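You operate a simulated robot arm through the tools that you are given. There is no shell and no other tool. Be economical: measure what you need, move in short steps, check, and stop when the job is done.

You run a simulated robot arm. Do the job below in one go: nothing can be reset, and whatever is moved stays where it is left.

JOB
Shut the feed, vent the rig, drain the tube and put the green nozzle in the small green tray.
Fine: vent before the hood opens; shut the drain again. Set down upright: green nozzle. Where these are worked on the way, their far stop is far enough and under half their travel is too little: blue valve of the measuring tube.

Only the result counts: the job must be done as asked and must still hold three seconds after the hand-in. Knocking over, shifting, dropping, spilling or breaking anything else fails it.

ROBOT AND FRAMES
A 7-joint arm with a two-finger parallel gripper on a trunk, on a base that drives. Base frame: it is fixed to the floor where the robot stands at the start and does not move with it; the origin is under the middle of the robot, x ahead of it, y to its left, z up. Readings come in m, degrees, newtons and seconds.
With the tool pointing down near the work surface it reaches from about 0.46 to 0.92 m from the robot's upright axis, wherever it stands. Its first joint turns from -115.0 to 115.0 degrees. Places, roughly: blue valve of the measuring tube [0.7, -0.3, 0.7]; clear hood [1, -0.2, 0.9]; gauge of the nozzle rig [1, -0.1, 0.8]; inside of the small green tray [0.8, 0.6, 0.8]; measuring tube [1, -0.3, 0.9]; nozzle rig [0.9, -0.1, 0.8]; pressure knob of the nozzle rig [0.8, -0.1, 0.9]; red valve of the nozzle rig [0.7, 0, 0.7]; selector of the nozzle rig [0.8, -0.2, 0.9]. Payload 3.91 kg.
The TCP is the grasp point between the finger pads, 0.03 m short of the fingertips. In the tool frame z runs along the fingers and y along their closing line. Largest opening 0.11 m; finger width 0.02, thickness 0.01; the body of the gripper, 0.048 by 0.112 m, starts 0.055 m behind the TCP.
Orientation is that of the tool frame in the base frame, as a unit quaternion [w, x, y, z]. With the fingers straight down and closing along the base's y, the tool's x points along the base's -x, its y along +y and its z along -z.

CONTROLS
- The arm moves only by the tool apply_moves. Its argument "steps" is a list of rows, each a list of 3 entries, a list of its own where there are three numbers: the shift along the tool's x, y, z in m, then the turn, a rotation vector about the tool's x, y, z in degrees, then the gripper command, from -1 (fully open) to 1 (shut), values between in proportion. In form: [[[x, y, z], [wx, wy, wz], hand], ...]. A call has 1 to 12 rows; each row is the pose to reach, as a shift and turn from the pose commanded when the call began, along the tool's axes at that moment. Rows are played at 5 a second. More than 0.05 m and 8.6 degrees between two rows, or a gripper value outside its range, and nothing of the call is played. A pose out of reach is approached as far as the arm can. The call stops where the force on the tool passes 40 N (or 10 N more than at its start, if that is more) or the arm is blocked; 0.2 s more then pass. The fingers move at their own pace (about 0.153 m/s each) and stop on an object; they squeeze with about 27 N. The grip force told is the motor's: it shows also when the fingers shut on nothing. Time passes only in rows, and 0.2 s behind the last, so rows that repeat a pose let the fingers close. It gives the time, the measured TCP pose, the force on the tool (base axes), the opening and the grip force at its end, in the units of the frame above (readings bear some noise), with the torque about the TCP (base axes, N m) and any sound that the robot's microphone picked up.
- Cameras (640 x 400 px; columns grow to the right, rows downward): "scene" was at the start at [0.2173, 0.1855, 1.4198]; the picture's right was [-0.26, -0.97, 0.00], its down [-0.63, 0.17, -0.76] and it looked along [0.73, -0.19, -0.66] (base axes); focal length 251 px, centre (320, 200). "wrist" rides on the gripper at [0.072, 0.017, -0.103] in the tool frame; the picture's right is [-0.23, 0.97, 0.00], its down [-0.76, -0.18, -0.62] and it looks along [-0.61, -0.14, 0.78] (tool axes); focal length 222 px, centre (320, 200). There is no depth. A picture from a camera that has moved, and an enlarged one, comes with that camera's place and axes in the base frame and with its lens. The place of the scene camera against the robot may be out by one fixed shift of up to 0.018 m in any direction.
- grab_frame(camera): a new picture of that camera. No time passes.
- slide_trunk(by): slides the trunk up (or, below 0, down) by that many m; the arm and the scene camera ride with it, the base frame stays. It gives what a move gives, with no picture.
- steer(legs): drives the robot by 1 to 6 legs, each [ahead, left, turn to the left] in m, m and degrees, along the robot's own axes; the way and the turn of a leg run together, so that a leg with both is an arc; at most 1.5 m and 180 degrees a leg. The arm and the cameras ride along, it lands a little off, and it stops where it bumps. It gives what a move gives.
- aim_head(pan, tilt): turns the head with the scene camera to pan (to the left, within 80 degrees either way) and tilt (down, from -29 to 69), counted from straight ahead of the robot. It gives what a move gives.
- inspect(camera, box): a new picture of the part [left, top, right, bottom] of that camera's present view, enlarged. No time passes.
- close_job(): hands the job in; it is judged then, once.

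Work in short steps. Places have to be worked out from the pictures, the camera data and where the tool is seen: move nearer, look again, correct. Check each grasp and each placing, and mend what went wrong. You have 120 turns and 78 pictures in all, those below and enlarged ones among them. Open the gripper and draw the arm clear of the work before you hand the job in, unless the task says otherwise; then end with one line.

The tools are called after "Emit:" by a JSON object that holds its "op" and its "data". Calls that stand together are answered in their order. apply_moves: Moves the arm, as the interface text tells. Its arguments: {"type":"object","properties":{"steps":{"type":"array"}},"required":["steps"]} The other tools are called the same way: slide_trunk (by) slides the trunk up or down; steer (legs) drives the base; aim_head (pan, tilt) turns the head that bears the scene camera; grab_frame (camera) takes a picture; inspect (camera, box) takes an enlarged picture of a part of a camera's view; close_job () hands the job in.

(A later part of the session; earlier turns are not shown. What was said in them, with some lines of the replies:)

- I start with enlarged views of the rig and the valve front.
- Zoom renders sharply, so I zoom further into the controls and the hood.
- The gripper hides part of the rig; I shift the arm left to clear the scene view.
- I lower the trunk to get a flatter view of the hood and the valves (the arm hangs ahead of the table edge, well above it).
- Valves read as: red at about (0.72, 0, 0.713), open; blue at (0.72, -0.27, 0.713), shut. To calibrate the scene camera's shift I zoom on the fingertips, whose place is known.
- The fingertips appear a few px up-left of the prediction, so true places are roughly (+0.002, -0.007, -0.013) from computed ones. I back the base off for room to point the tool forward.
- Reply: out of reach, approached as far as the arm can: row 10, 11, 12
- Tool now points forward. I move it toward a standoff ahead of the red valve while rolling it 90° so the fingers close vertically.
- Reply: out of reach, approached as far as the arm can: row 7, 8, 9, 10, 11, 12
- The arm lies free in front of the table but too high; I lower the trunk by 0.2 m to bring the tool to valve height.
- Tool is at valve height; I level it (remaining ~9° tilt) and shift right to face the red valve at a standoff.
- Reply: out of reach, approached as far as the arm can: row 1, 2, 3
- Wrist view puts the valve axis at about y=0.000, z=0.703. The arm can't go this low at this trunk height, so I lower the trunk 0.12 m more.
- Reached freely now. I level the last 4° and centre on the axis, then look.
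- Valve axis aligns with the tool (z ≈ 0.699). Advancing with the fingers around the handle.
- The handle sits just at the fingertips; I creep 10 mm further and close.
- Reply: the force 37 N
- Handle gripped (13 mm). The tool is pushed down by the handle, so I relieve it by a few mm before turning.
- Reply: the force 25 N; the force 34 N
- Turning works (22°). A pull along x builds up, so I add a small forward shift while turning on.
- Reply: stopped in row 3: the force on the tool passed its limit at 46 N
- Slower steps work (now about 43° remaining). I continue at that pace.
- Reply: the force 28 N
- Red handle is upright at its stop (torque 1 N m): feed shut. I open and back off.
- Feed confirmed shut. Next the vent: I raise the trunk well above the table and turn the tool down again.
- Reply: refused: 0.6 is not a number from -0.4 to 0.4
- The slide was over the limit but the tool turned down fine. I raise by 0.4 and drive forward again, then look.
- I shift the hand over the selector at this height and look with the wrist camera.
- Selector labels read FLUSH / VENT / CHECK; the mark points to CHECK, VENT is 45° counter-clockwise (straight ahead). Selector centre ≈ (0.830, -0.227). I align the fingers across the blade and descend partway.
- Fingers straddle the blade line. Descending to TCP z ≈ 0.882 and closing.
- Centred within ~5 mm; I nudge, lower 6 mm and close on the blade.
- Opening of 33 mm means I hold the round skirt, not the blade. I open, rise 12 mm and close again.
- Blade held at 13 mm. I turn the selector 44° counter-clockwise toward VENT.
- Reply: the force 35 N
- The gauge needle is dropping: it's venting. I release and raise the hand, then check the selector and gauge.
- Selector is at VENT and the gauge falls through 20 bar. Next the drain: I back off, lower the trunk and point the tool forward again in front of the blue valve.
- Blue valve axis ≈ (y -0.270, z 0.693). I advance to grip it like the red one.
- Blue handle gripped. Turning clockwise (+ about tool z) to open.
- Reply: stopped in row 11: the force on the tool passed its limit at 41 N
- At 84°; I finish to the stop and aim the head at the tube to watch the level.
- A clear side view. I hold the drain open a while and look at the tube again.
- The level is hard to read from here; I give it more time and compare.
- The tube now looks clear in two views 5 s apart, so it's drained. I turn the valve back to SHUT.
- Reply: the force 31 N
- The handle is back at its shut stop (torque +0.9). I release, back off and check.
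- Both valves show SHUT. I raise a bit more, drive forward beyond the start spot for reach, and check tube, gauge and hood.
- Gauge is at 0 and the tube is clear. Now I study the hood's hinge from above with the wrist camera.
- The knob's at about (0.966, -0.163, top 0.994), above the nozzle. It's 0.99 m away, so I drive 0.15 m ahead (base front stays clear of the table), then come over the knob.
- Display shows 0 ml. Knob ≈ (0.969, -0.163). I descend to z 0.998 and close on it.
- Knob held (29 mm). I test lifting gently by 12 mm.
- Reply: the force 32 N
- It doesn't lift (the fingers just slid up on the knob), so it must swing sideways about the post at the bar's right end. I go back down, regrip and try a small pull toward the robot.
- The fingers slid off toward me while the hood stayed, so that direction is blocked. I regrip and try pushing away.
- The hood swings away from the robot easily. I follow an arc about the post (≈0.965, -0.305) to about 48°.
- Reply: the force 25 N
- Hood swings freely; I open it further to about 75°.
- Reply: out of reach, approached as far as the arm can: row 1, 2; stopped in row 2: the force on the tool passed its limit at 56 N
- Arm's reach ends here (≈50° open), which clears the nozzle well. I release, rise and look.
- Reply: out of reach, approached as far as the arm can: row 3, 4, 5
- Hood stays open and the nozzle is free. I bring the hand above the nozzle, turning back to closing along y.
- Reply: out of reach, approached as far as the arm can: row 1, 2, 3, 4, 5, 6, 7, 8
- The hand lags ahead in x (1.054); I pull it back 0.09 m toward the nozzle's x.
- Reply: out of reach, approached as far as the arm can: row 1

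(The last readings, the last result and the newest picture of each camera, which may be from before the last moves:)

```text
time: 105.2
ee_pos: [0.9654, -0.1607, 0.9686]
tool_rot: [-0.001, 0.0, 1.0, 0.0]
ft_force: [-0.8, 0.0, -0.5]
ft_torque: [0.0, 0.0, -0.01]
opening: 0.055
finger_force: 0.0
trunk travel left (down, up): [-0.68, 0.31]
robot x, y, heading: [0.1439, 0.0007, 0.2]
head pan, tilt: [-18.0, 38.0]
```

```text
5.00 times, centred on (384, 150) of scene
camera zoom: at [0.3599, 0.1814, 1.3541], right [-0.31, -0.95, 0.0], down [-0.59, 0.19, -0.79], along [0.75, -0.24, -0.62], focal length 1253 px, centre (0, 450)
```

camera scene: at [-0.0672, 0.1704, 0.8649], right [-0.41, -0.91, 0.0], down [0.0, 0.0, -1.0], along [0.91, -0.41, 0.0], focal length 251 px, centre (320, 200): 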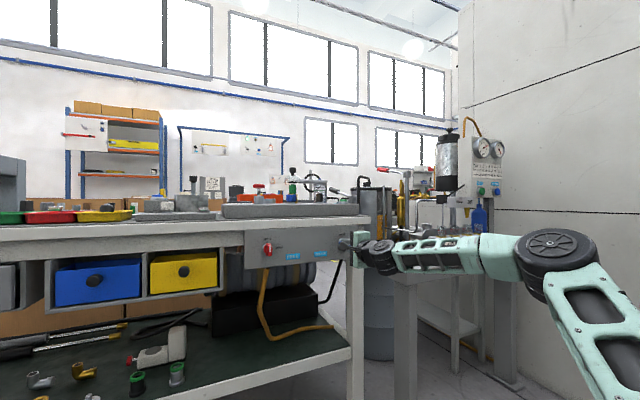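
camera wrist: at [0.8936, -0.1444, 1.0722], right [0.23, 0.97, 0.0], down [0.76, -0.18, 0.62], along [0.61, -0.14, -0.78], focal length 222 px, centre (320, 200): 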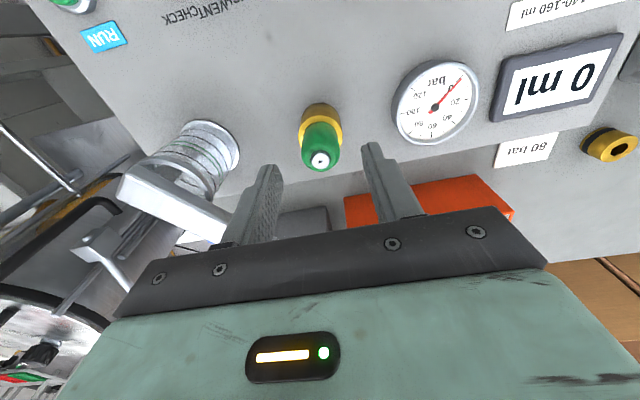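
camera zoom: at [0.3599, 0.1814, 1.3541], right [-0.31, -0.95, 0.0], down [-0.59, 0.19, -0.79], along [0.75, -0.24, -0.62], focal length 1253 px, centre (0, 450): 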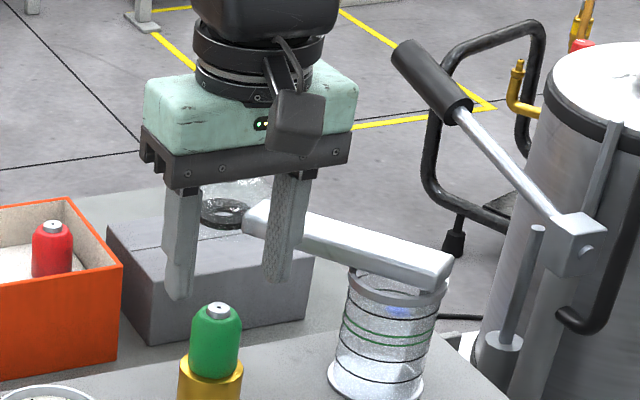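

Nozzle tip ≈ (0.971, -0.161). I descend to z 0.916 (tips just above the gold socket rim) and close.

Emit:
{"op": "apply_moves", "data": {"steps": [[[-0.005, 0, 0.02], [0, 0, 0], 0], [[-0.005, 0, 0.04], [0, 0, 0], 0], [[-0.005, 0, 0.052], [0, 0, 0], 0], [[-0.005, 0, 0.052], [0, 0, 0], 0.3], [[-0.005, 0, 0.052], [0, 0, 0], 0.7], [[-0.005, 0, 0.052], [0, 0, 0], 0.8]]}}

Emit:
{"op": "inspect", "data": {"camera": "scene", "box": [320, 120, 448, 200]}}

```text
time: 106.6
ee_pos: [0.9706, -0.1612, 0.9162]
tool_rot: [-0.001, 0.0, 1.0, 0.001]
ft_force: [0.1, -1.1, -1.4]
ft_torque: [-0.05, -0.03, -0.01]
opening: 0.0313
finger_force: 26.9
trunk travel left (down, up): [-0.68, 0.31]
robot x, y, heading: [0.1427, -0.0015, 0.3]
head pan, tilt: [-18.0, 38.0]
```

```text
5.00 times, centred on (384, 160) of scene
camera zoom: at [0.36, 0.1813, 1.3541], right [-0.31, -0.95, 0.0], down [-0.59, 0.19, -0.79], along [0.75, -0.24, -0.62], focal length 1253 px, centre (0, 400)
```

zoom: 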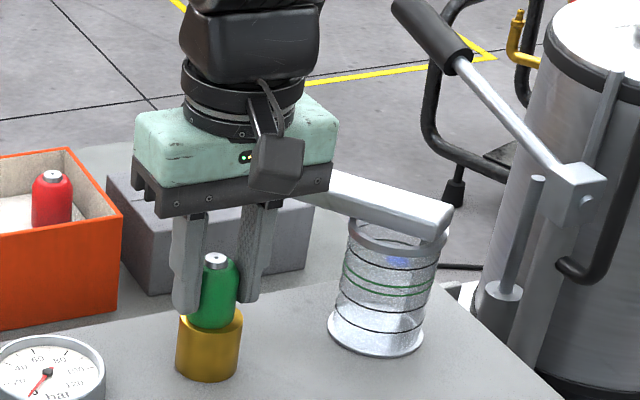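

Green body gripped (31 mm). I lift straight up slowly, with full squeeze.

Emit:
{"op": "apply_moves", "data": {"steps": [[[0, 0, -0.005], [0, 0, 0], 1], [[0, 0, -0.015], [0, 0, 0], 1], [[0, 0, -0.03], [0, 0, 0], 1], [[0, 0, -0.05], [0, 0, 0], 1], [[0, 0, -0.08], [0, 0, 0], 1], [[0, 0, -0.11], [0, 0, 0], 1], [[0, 0, -0.14], [0, 0, 0], 1], [[0, 0, -0.17], [0, 0, 0], 1], [[0, 0, -0.2], [0, 0, 0], 1]]}}

Emit:
{"op": "grab_frame", "data": {"camera": "scene"}}

```text
time: 108.6
ee_pos: [0.9719, -0.1597, 1.1191]
tool_rot: [-0.001, 0.0, 1.0, 0.0]
ft_force: [0.7, 0.3, -1.3]
ft_torque: [0.0, -0.02, -0.01]
opening: 0.0316
finger_force: 27.1
trunk travel left (down, up): [-0.68, 0.31]
robot x, y, heading: [0.1434, 0.0009, 0.3]
head pan, tilt: [-18.0, 38.0]
```

```text
14 pictures are left
camera scene: at [0.3601, 0.1814, 1.3541], right [-0.31, -0.95, 0.0], down [-0.59, 0.19, -0.79], along [0.75, -0.24, -0.62], focal length 251 px, centre (320, 200)
```

scene: 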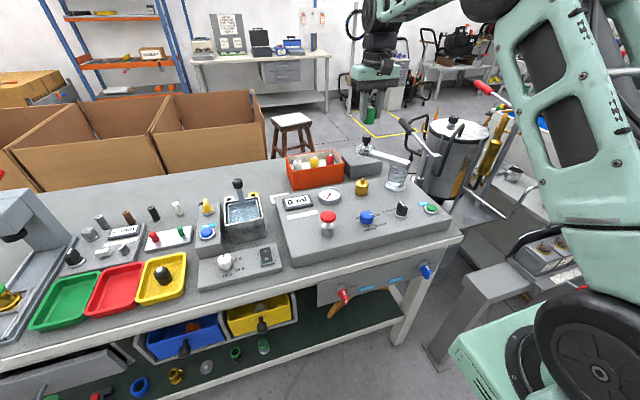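

Nozzle is held and out; display 0 ml. I raise a bit for clearance and drive back a little, then left toward the green tray (≈0.845, 0.64).

Emit:
{"op": "slide_trunk", "data": {"by": 0.12}}

Emit:
{"op": "steer", "data": {"legs": [[-0.12, 0, 0], [0, 0.6, 0]]}}

Emit:
{"op": "grab_frame", "data": {"camera": "scene"}}

Emit:
{"op": "grab_frame", "data": {"camera": "wrist"}}

```text
time: 110.1
ee_pos: [0.9724, -0.1596, 1.2387]
tool_rot: [0.001, 0.0, 1.0, 0.0]
ft_force: [0.0, 0.2, -0.7]
ft_torque: [-0.03, -0.02, -0.01]
opening: 0.0315
finger_force: 26.5
trunk travel left (down, up): [-0.8, 0.19]
robot x, y, heading: [0.1457, -0.0021, 0.2]
head pan, tilt: [-18.0, 38.0]
```

```text
time: 114.3
ee_pos: [0.8496, 0.4228, 1.2376]
tool_rot: [-0.002, -0.002, 1.0, 0.0]
ft_force: [0.7, 0.3, -0.5]
ft_torque: [0.01, 0.01, -0.04]
opening: 0.0312
finger_force: 27.1
trunk travel left (down, up): [-0.8, 0.19]
robot x, y, heading: [0.0202, 0.5753, 0.3]
head pan, tilt: [-18.0, 38.0]
```

```text
13 pictures are left
camera scene: at [0.2343, 0.7604, 1.4741], right [-0.3, -0.95, 0.0], down [-0.59, 0.19, -0.79], along [0.75, -0.24, -0.62], focal length 251 px, centre (320, 200)
```

scene: 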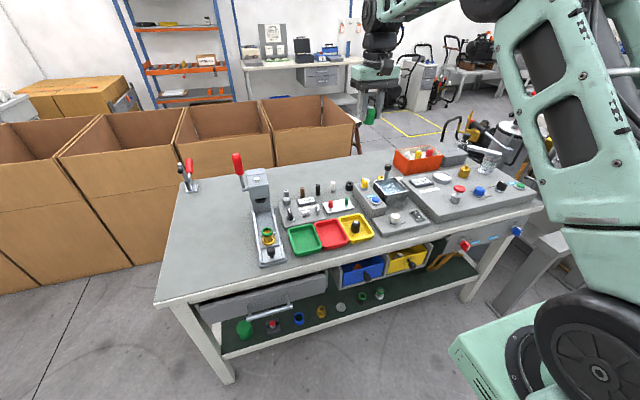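

```text
12 pictures are left
camera wrist: at [0.7762, 0.4393, 1.3418], right [0.22, 0.97, 0.0], down [0.76, -0.17, 0.62], along [0.61, -0.14, -0.78], focal length 222 px, centre (320, 200)
```

wrist: 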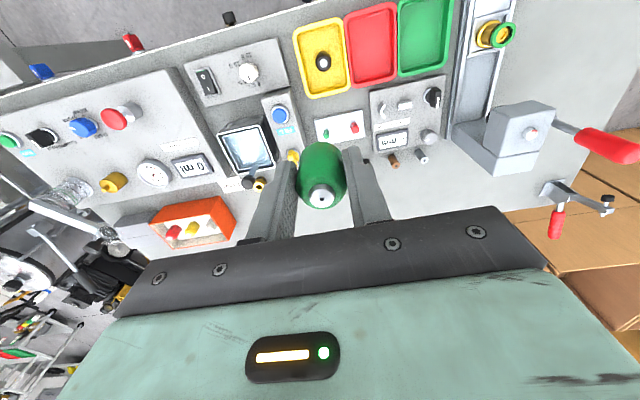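

Tray centre ≈ (0.845, 0.63). I move over it, stopping at z 1.04 to check.

Emit:
{"op": "apply_moves", "data": {"steps": [[[0.001, 0.04, 0], [0, 0, 0], 1], [[0.002, 0.08, 0], [0, 0, 0], 1], [[0.003, 0.12, 0], [0, 0, 0], 1], [[0.004, 0.16, 0], [0, 0, 0], 1], [[0.005, 0.207, 0], [0, 0, 0], 1], [[0.005, 0.207, 0.05], [0, 0, 0], 1], [[0.005, 0.207, 0.1], [0, 0, 0], 1], [[0.005, 0.207, 0.15], [0, 0, 0], 1], [[0.005, 0.207, 0.2], [0, 0, 0], 1], [[0.005, 0.207, 0.2], [0, 0, 0], 1]]}}

Emit:
{"op": "grab_frame", "data": {"camera": "wrist"}}

Emit:
{"op": "inspect", "data": {"camera": "scene", "box": [230, 140, 390, 260]}}

```text
time: 116.5
ee_pos: [0.8432, 0.6305, 1.0383]
tool_rot: [-0.001, -0.002, 1.0, 0.0]
ft_force: [-1.1, 0.6, -0.3]
ft_torque: [0.02, -0.03, 0.02]
opening: 0.0312
finger_force: 27.0
trunk travel left (down, up): [-0.8, 0.19]
robot x, y, heading: [0.0147, 0.5775, 0.7]
head pan, tilt: [-18.0, 38.0]
```

```text
11 pictures are left
camera wrist: at [0.7709, 0.6472, 1.1407], right [0.22, 0.97, 0.0], down [0.76, -0.17, 0.62], along [0.61, -0.14, -0.78], focal length 222 px, centre (320, 200)
```

wrist: 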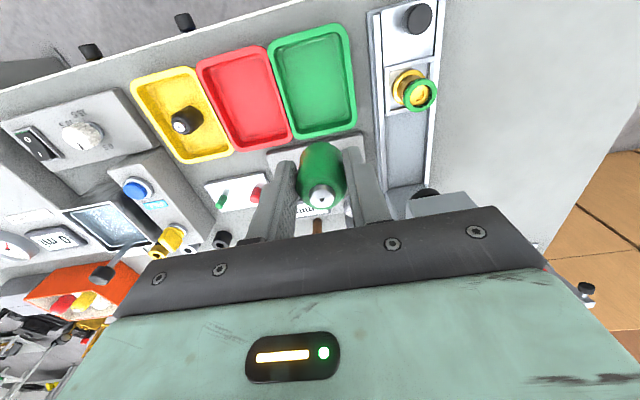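

```text
3.33 times, centred on (310, 200) of scene
camera zoom: at [0.2343, 0.7604, 1.4741], right [-0.3, -0.95, 0.0], down [-0.59, 0.19, -0.79], along [0.75, -0.24, -0.62], focal length 835 px, centre (353, 200)
```

zoom: 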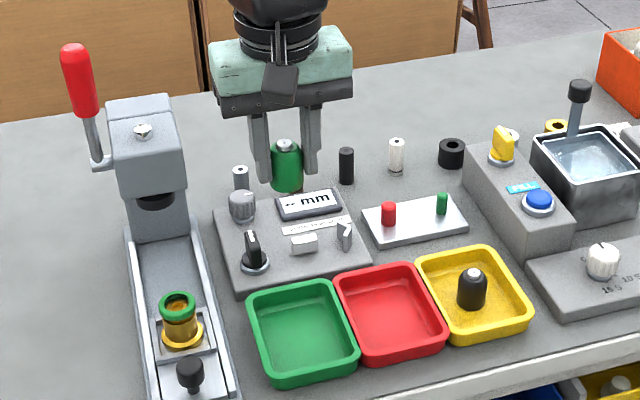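

Tray floor centre ≈ (0.835, 0.625); nozzle bottom is ~45 mm below the TCP. I centre and descend to z 0.878.

Emit:
{"op": "apply_moves", "data": {"steps": [[[0.009, -0.004, 0], [0, 0, 0], 1], [[0.009, -0.004, 0.04], [0, 0, 0], 1], [[0.009, -0.004, 0.08], [0, 0, 0], 1], [[0.009, -0.004, 0.12], [0, 0, 0], 1], [[0.009, -0.004, 0.15], [0, 0, 0], 1], [[0.009, -0.004, 0.16], [0, 0, 0], 1], [[0.009, -0.004, 0.16], [0, 0, 0], 1]]}}

Emit:
{"op": "inspect", "data": {"camera": "scene", "box": [260, 170, 360, 260]}}

```text
time: 118.1
ee_pos: [0.8331, 0.6269, 0.8779]
tool_rot: [-0.001, -0.002, 1.0, 0.0]
ft_force: [0.3, -0.1, 0.0]
ft_torque: [-0.03, 0.0, -0.01]
opening: 0.0311
finger_force: 27.0
trunk travel left (down, up): [-0.8, 0.19]
robot x, y, heading: [0.0158, 0.5768, 0.6]
head pan, tilt: [-18.0, 38.0]
```

```text
4.44 times, centred on (310, 215) of scene
camera zoom: at [0.2343, 0.7604, 1.4741], right [-0.3, -0.95, 0.0], down [-0.59, 0.19, -0.79], along [0.75, -0.24, -0.62], focal length 1114 px, centre (364, 133)
```

zoom: 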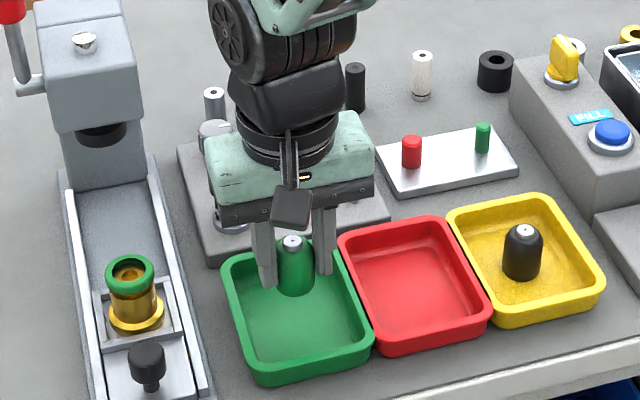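

It will land near the tray's centre. I lower in small steps, watching the force.

Emit:
{"op": "apply_moves", "data": {"steps": [[[0, 0, 0.012], [0, 0, 0], 1], [[0, 0, 0.02], [0, 0, 0], 1], [[0, 0, 0.025], [0, 0, 0], 1], [[0, 0, 0.028], [0, 0, 0], 1], [[0, 0, 0.028], [0, 0, 0], 1]]}}

```text
time: 119.3
ee_pos: [0.8313, 0.6256, 0.8501]
tool_rot: [-0.001, -0.002, 1.0, 0.0]
ft_force: [0.4, 0.4, 0.4]
ft_torque: [-0.01, 0.0, 0.01]
opening: 0.031
finger_force: 26.9
trunk travel left (down, up): [-0.8, 0.19]
robot x, y, heading: [0.0181, 0.5773, 0.4]
head pan, tilt: [-18.0, 38.0]
```

Emit:
{"op": "apply_moves", "data": {"steps": [[[0, 0, 0.002], [0, 0, 0], 1], [[0, 0, 0.004], [0, 0, 0], 1], [[0, 0, 0.006], [0, 0, 0], 1], [[0, 0, 0.006], [0, 0, 0], 1]]}}

Emit:
{"op": "inspect", "data": {"camera": "scene", "box": [270, 190, 340, 255]}}

```text
time: 120.3
ee_pos: [0.8326, 0.6264, 0.8438]
tool_rot: [-0.001, -0.003, 1.0, 0.001]
ft_force: [0.3, 0.0, -0.7]
ft_torque: [0.03, -0.03, 0.01]
opening: 0.0312
finger_force: 27.0
trunk travel left (down, up): [-0.8, 0.19]
robot x, y, heading: [0.016, 0.579, 0.3]
head pan, tilt: [-18.0, 38.0]
```

```text
6.15 times, centred on (305, 222) of scene
camera zoom: at [0.2343, 0.7604, 1.4741], right [-0.3, -0.95, 0.0], down [-0.59, 0.19, -0.79], along [0.75, -0.24, -0.62], focal length 1542 px, centre (412, 62)
```

zoom: 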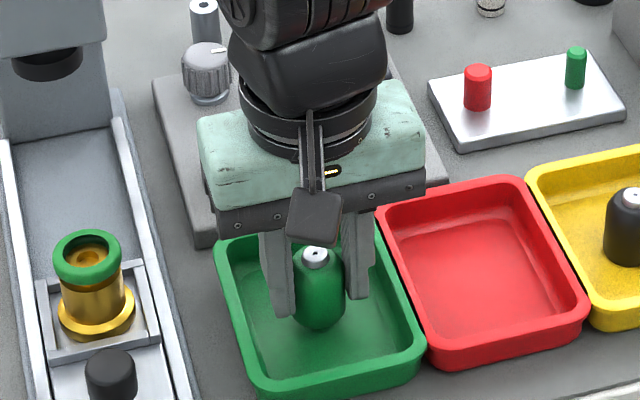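

No contact yet; lowering on in 1.5 mm steps.

Emit:
{"op": "apply_moves", "data": {"steps": [[[0, 0, 0.0015], [0, 0, 0], 1], [[0, 0, 0.003], [0, 0, 0], 1], [[0, 0, 0.0045], [0, 0, 0], 1], [[0, 0, 0.0045], [0, 0, 0], 1]]}}

```text
time: 121.3
ee_pos: [0.8332, 0.6267, 0.8412]
tool_rot: [0.0, -0.002, 1.0, 0.0]
ft_force: [0.1, -0.2, -0.7]
ft_torque: [-0.01, 0.04, -0.03]
opening: 0.0312
finger_force: 27.5
trunk travel left (down, up): [-0.8, 0.19]
robot x, y, heading: [0.0169, 0.5769, 0.7]
head pan, tilt: [-18.0, 38.0]
```

Emit:
{"op": "apply_moves", "data": {"steps": [[[0, 0, 0.0015], [0, 0, 0], 1], [[0, 0, 0.003], [0, 0, 0], 1], [[0, 0, 0.0045], [0, 0, 0], 1], [[0, 0, 0.0045], [0, 0, 0], 1]]}}

```text
time: 122.3
ee_pos: [0.8319, 0.6259, 0.836]
tool_rot: [0.0, -0.003, 1.0, 0.0]
ft_force: [-0.2, 0.1, -0.6]
ft_torque: [0.0, -0.03, -0.01]
opening: 0.0309
finger_force: 26.6
trunk travel left (down, up): [-0.8, 0.19]
robot x, y, heading: [0.016, 0.5763, 0.6]
head pan, tilt: [-18.0, 38.0]
```

Fingertips and nozzle bottom are nearly level, so the floor is a few mm further; continuing.

Emit:
{"op": "apply_moves", "data": {"steps": [[[0, 0, 0.0015], [0, 0, 0], 1], [[0, 0, 0.003], [0, 0, 0], 1], [[0, 0, 0.0045], [0, 0, 0], 1], [[0, 0, 0.0045], [0, 0, 0], 1]]}}

```text
time: 123.3
ee_pos: [0.8329, 0.6253, 0.8336]
tool_rot: [0.001, -0.003, 1.0, 0.0]
ft_force: [0.0, -2.9, 20.3]
ft_torque: [-0.12, -0.14, -0.03]
opening: 0.031
finger_force: 26.9
trunk travel left (down, up): [-0.8, 0.19]
robot x, y, heading: [0.0154, 0.5755, 0.6]
head pan, tilt: [-18.0, 38.0]
```

Contact (20 N up). I relieve 2 mm, open moderately and check.

Emit:
{"op": "apply_moves", "data": {"steps": [[[0, 0, -0.002], [0, 0, 0], 1], [[0, 0, -0.002], [0, 0, 0], 0.35], [[0, 0, -0.002], [0, 0, 0], 0.2], [[0, 0, -0.002], [0, 0, 0], 0.05]]}}

Emit:
{"op": "inspect", "data": {"camera": "scene", "box": [270, 190, 340, 255]}}

```text
time: 124.3
ee_pos: [0.8322, 0.6247, 0.8327]
tool_rot: [-0.001, -0.002, 1.0, 0.0]
ft_force: [-0.2, -1.2, -0.7]
ft_torque: [-0.02, -0.03, 0.0]
opening: 0.0522
finger_force: 0.0
trunk travel left (down, up): [-0.8, 0.19]
robot x, y, heading: [0.0211, 0.5788, 0.7]
head pan, tilt: [-18.0, 38.0]
```

```text
6.15 times, centred on (305, 222) of scene
camera zoom: at [0.2343, 0.7605, 1.4741], right [-0.3, -0.95, 0.0], down [-0.59, 0.19, -0.79], along [0.75, -0.24, -0.62], focal length 1542 px, centre (412, 62)
```

zoom: 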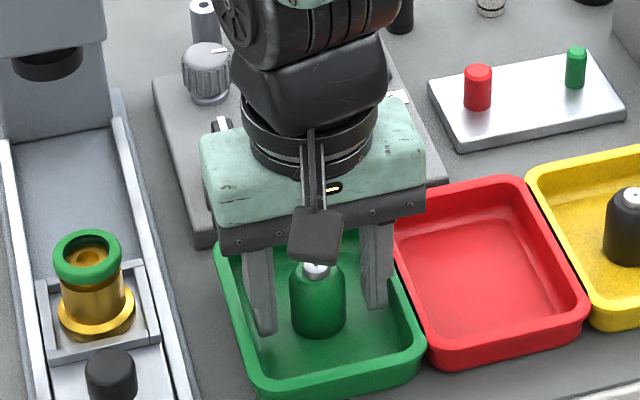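

Nozzle stands upright in the tray, fingers clear. I rise straight up and look.

Emit:
{"op": "apply_moves", "data": {"steps": [[[0, 0, -0.02], [0, 0, 0], 0.05], [[0, 0, -0.05], [0, 0, 0], 0.05], [[0, 0, -0.09], [0, 0, 0], 0], [[0, 0, -0.13], [0, 0, 0], -0.5], [[0, 0, -0.17], [0, 0, 0], -1], [[0, 0, -0.21], [0, 0, 0], -1], [[0, 0, -0.25], [0, 0, 0], -1], [[0, 0, -0.29], [0, 0, 0], -1]]}}

Emit:
{"op": "steer", "data": {"legs": [[-0.25, 0, 0]]}}

Emit:
{"op": "grab_frame", "data": {"camera": "scene"}}

```text
time: 126.1
ee_pos: [0.8342, 0.6225, 1.1225]
tool_rot: [-0.002, -0.002, 1.0, 0.0]
ft_force: [-0.1, 0.8, -1.2]
ft_torque: [0.02, 0.04, -0.05]
opening: 0.1099
finger_force: 0.0
trunk travel left (down, up): [-0.8, 0.19]
robot x, y, heading: [0.0178, 0.5746, 0.5]
head pan, tilt: [-18.0, 38.0]
```

```text
time: 127.9
ee_pos: [0.5847, 0.6258, 1.1221]
tool_rot: [-0.001, -0.006, 1.0, 0.001]
ft_force: [0.0, 0.3, 0.3]
ft_torque: [0.02, 0.02, 0.01]
opening: 0.1099
finger_force: 0.0
trunk travel left (down, up): [-0.8, 0.19]
robot x, y, heading: [-0.2296, 0.5764, 1.0]
head pan, tilt: [-18.0, 38.0]
```

```text
6 pictures are left
camera scene: at [-0.015, 0.7589, 1.4741], right [-0.3, -0.96, 0.0], down [-0.59, 0.18, -0.79], along [0.75, -0.23, -0.62], focal length 251 px, centre (320, 200)
```

scene: 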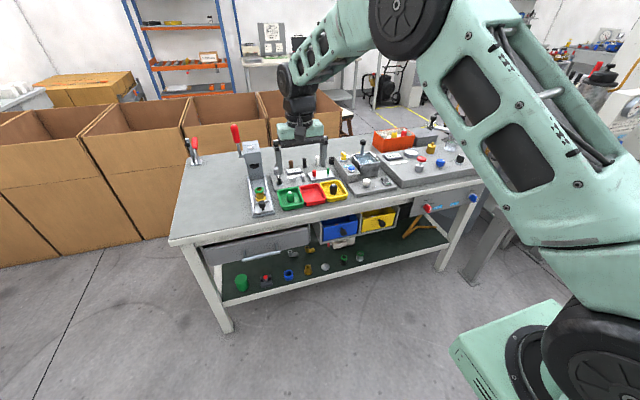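

Emit:
{"op": "inspect", "data": {"camera": "scene", "box": [250, 165, 360, 225]}}

Emit:
{"op": "inspect", "data": {"camera": "scene", "box": [390, 110, 500, 220]}}

```text
5.82 times, centred on (305, 195) of scene
camera zoom: at [-0.015, 0.7589, 1.4741], right [-0.3, -0.96, 0.0], down [-0.59, 0.18, -0.79], along [0.75, -0.23, -0.62], focal length 1458 px, centre (407, 229)
```

zoom: 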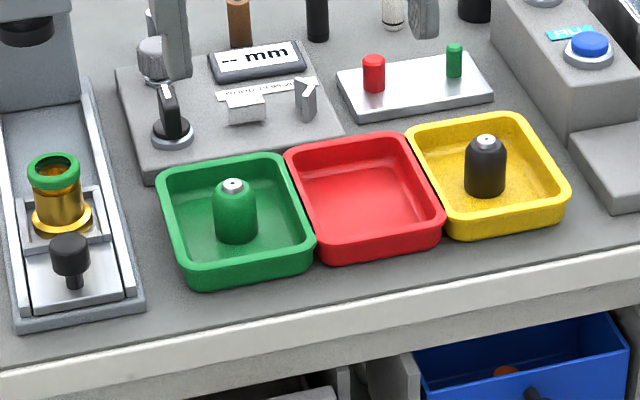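

```text
3.64 times, centred on (445, 165) of scene
camera zoom: at [-0.015, 0.7589, 1.4741], right [-0.3, -0.96, 0.0], down [-0.59, 0.18, -0.79], along [0.75, -0.23, -0.62], focal length 911 px, centre (-134, 327)
```

zoom: 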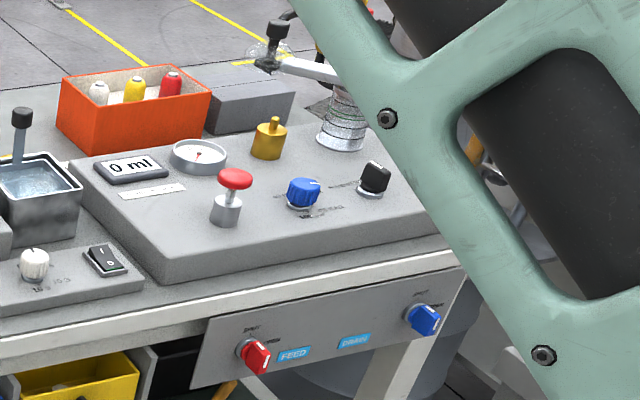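

Feed and drain show SHUT, the selector is at VENT, the display reads 0 ml, and the green nozzle stands upright in the green tray with the arm clear. I hand in.

Emit:
{"op": "close_job", "data": {}}

```text
The job is handed in.
```

The job is handed in: the feed is shut, the rig was vented to 0 bar before the hood opened, the tube is drained to 0 ml with the drain shut again, and the green nozzle stands upright in the small green tray. The hood is still swung open and the selector is on VENT.
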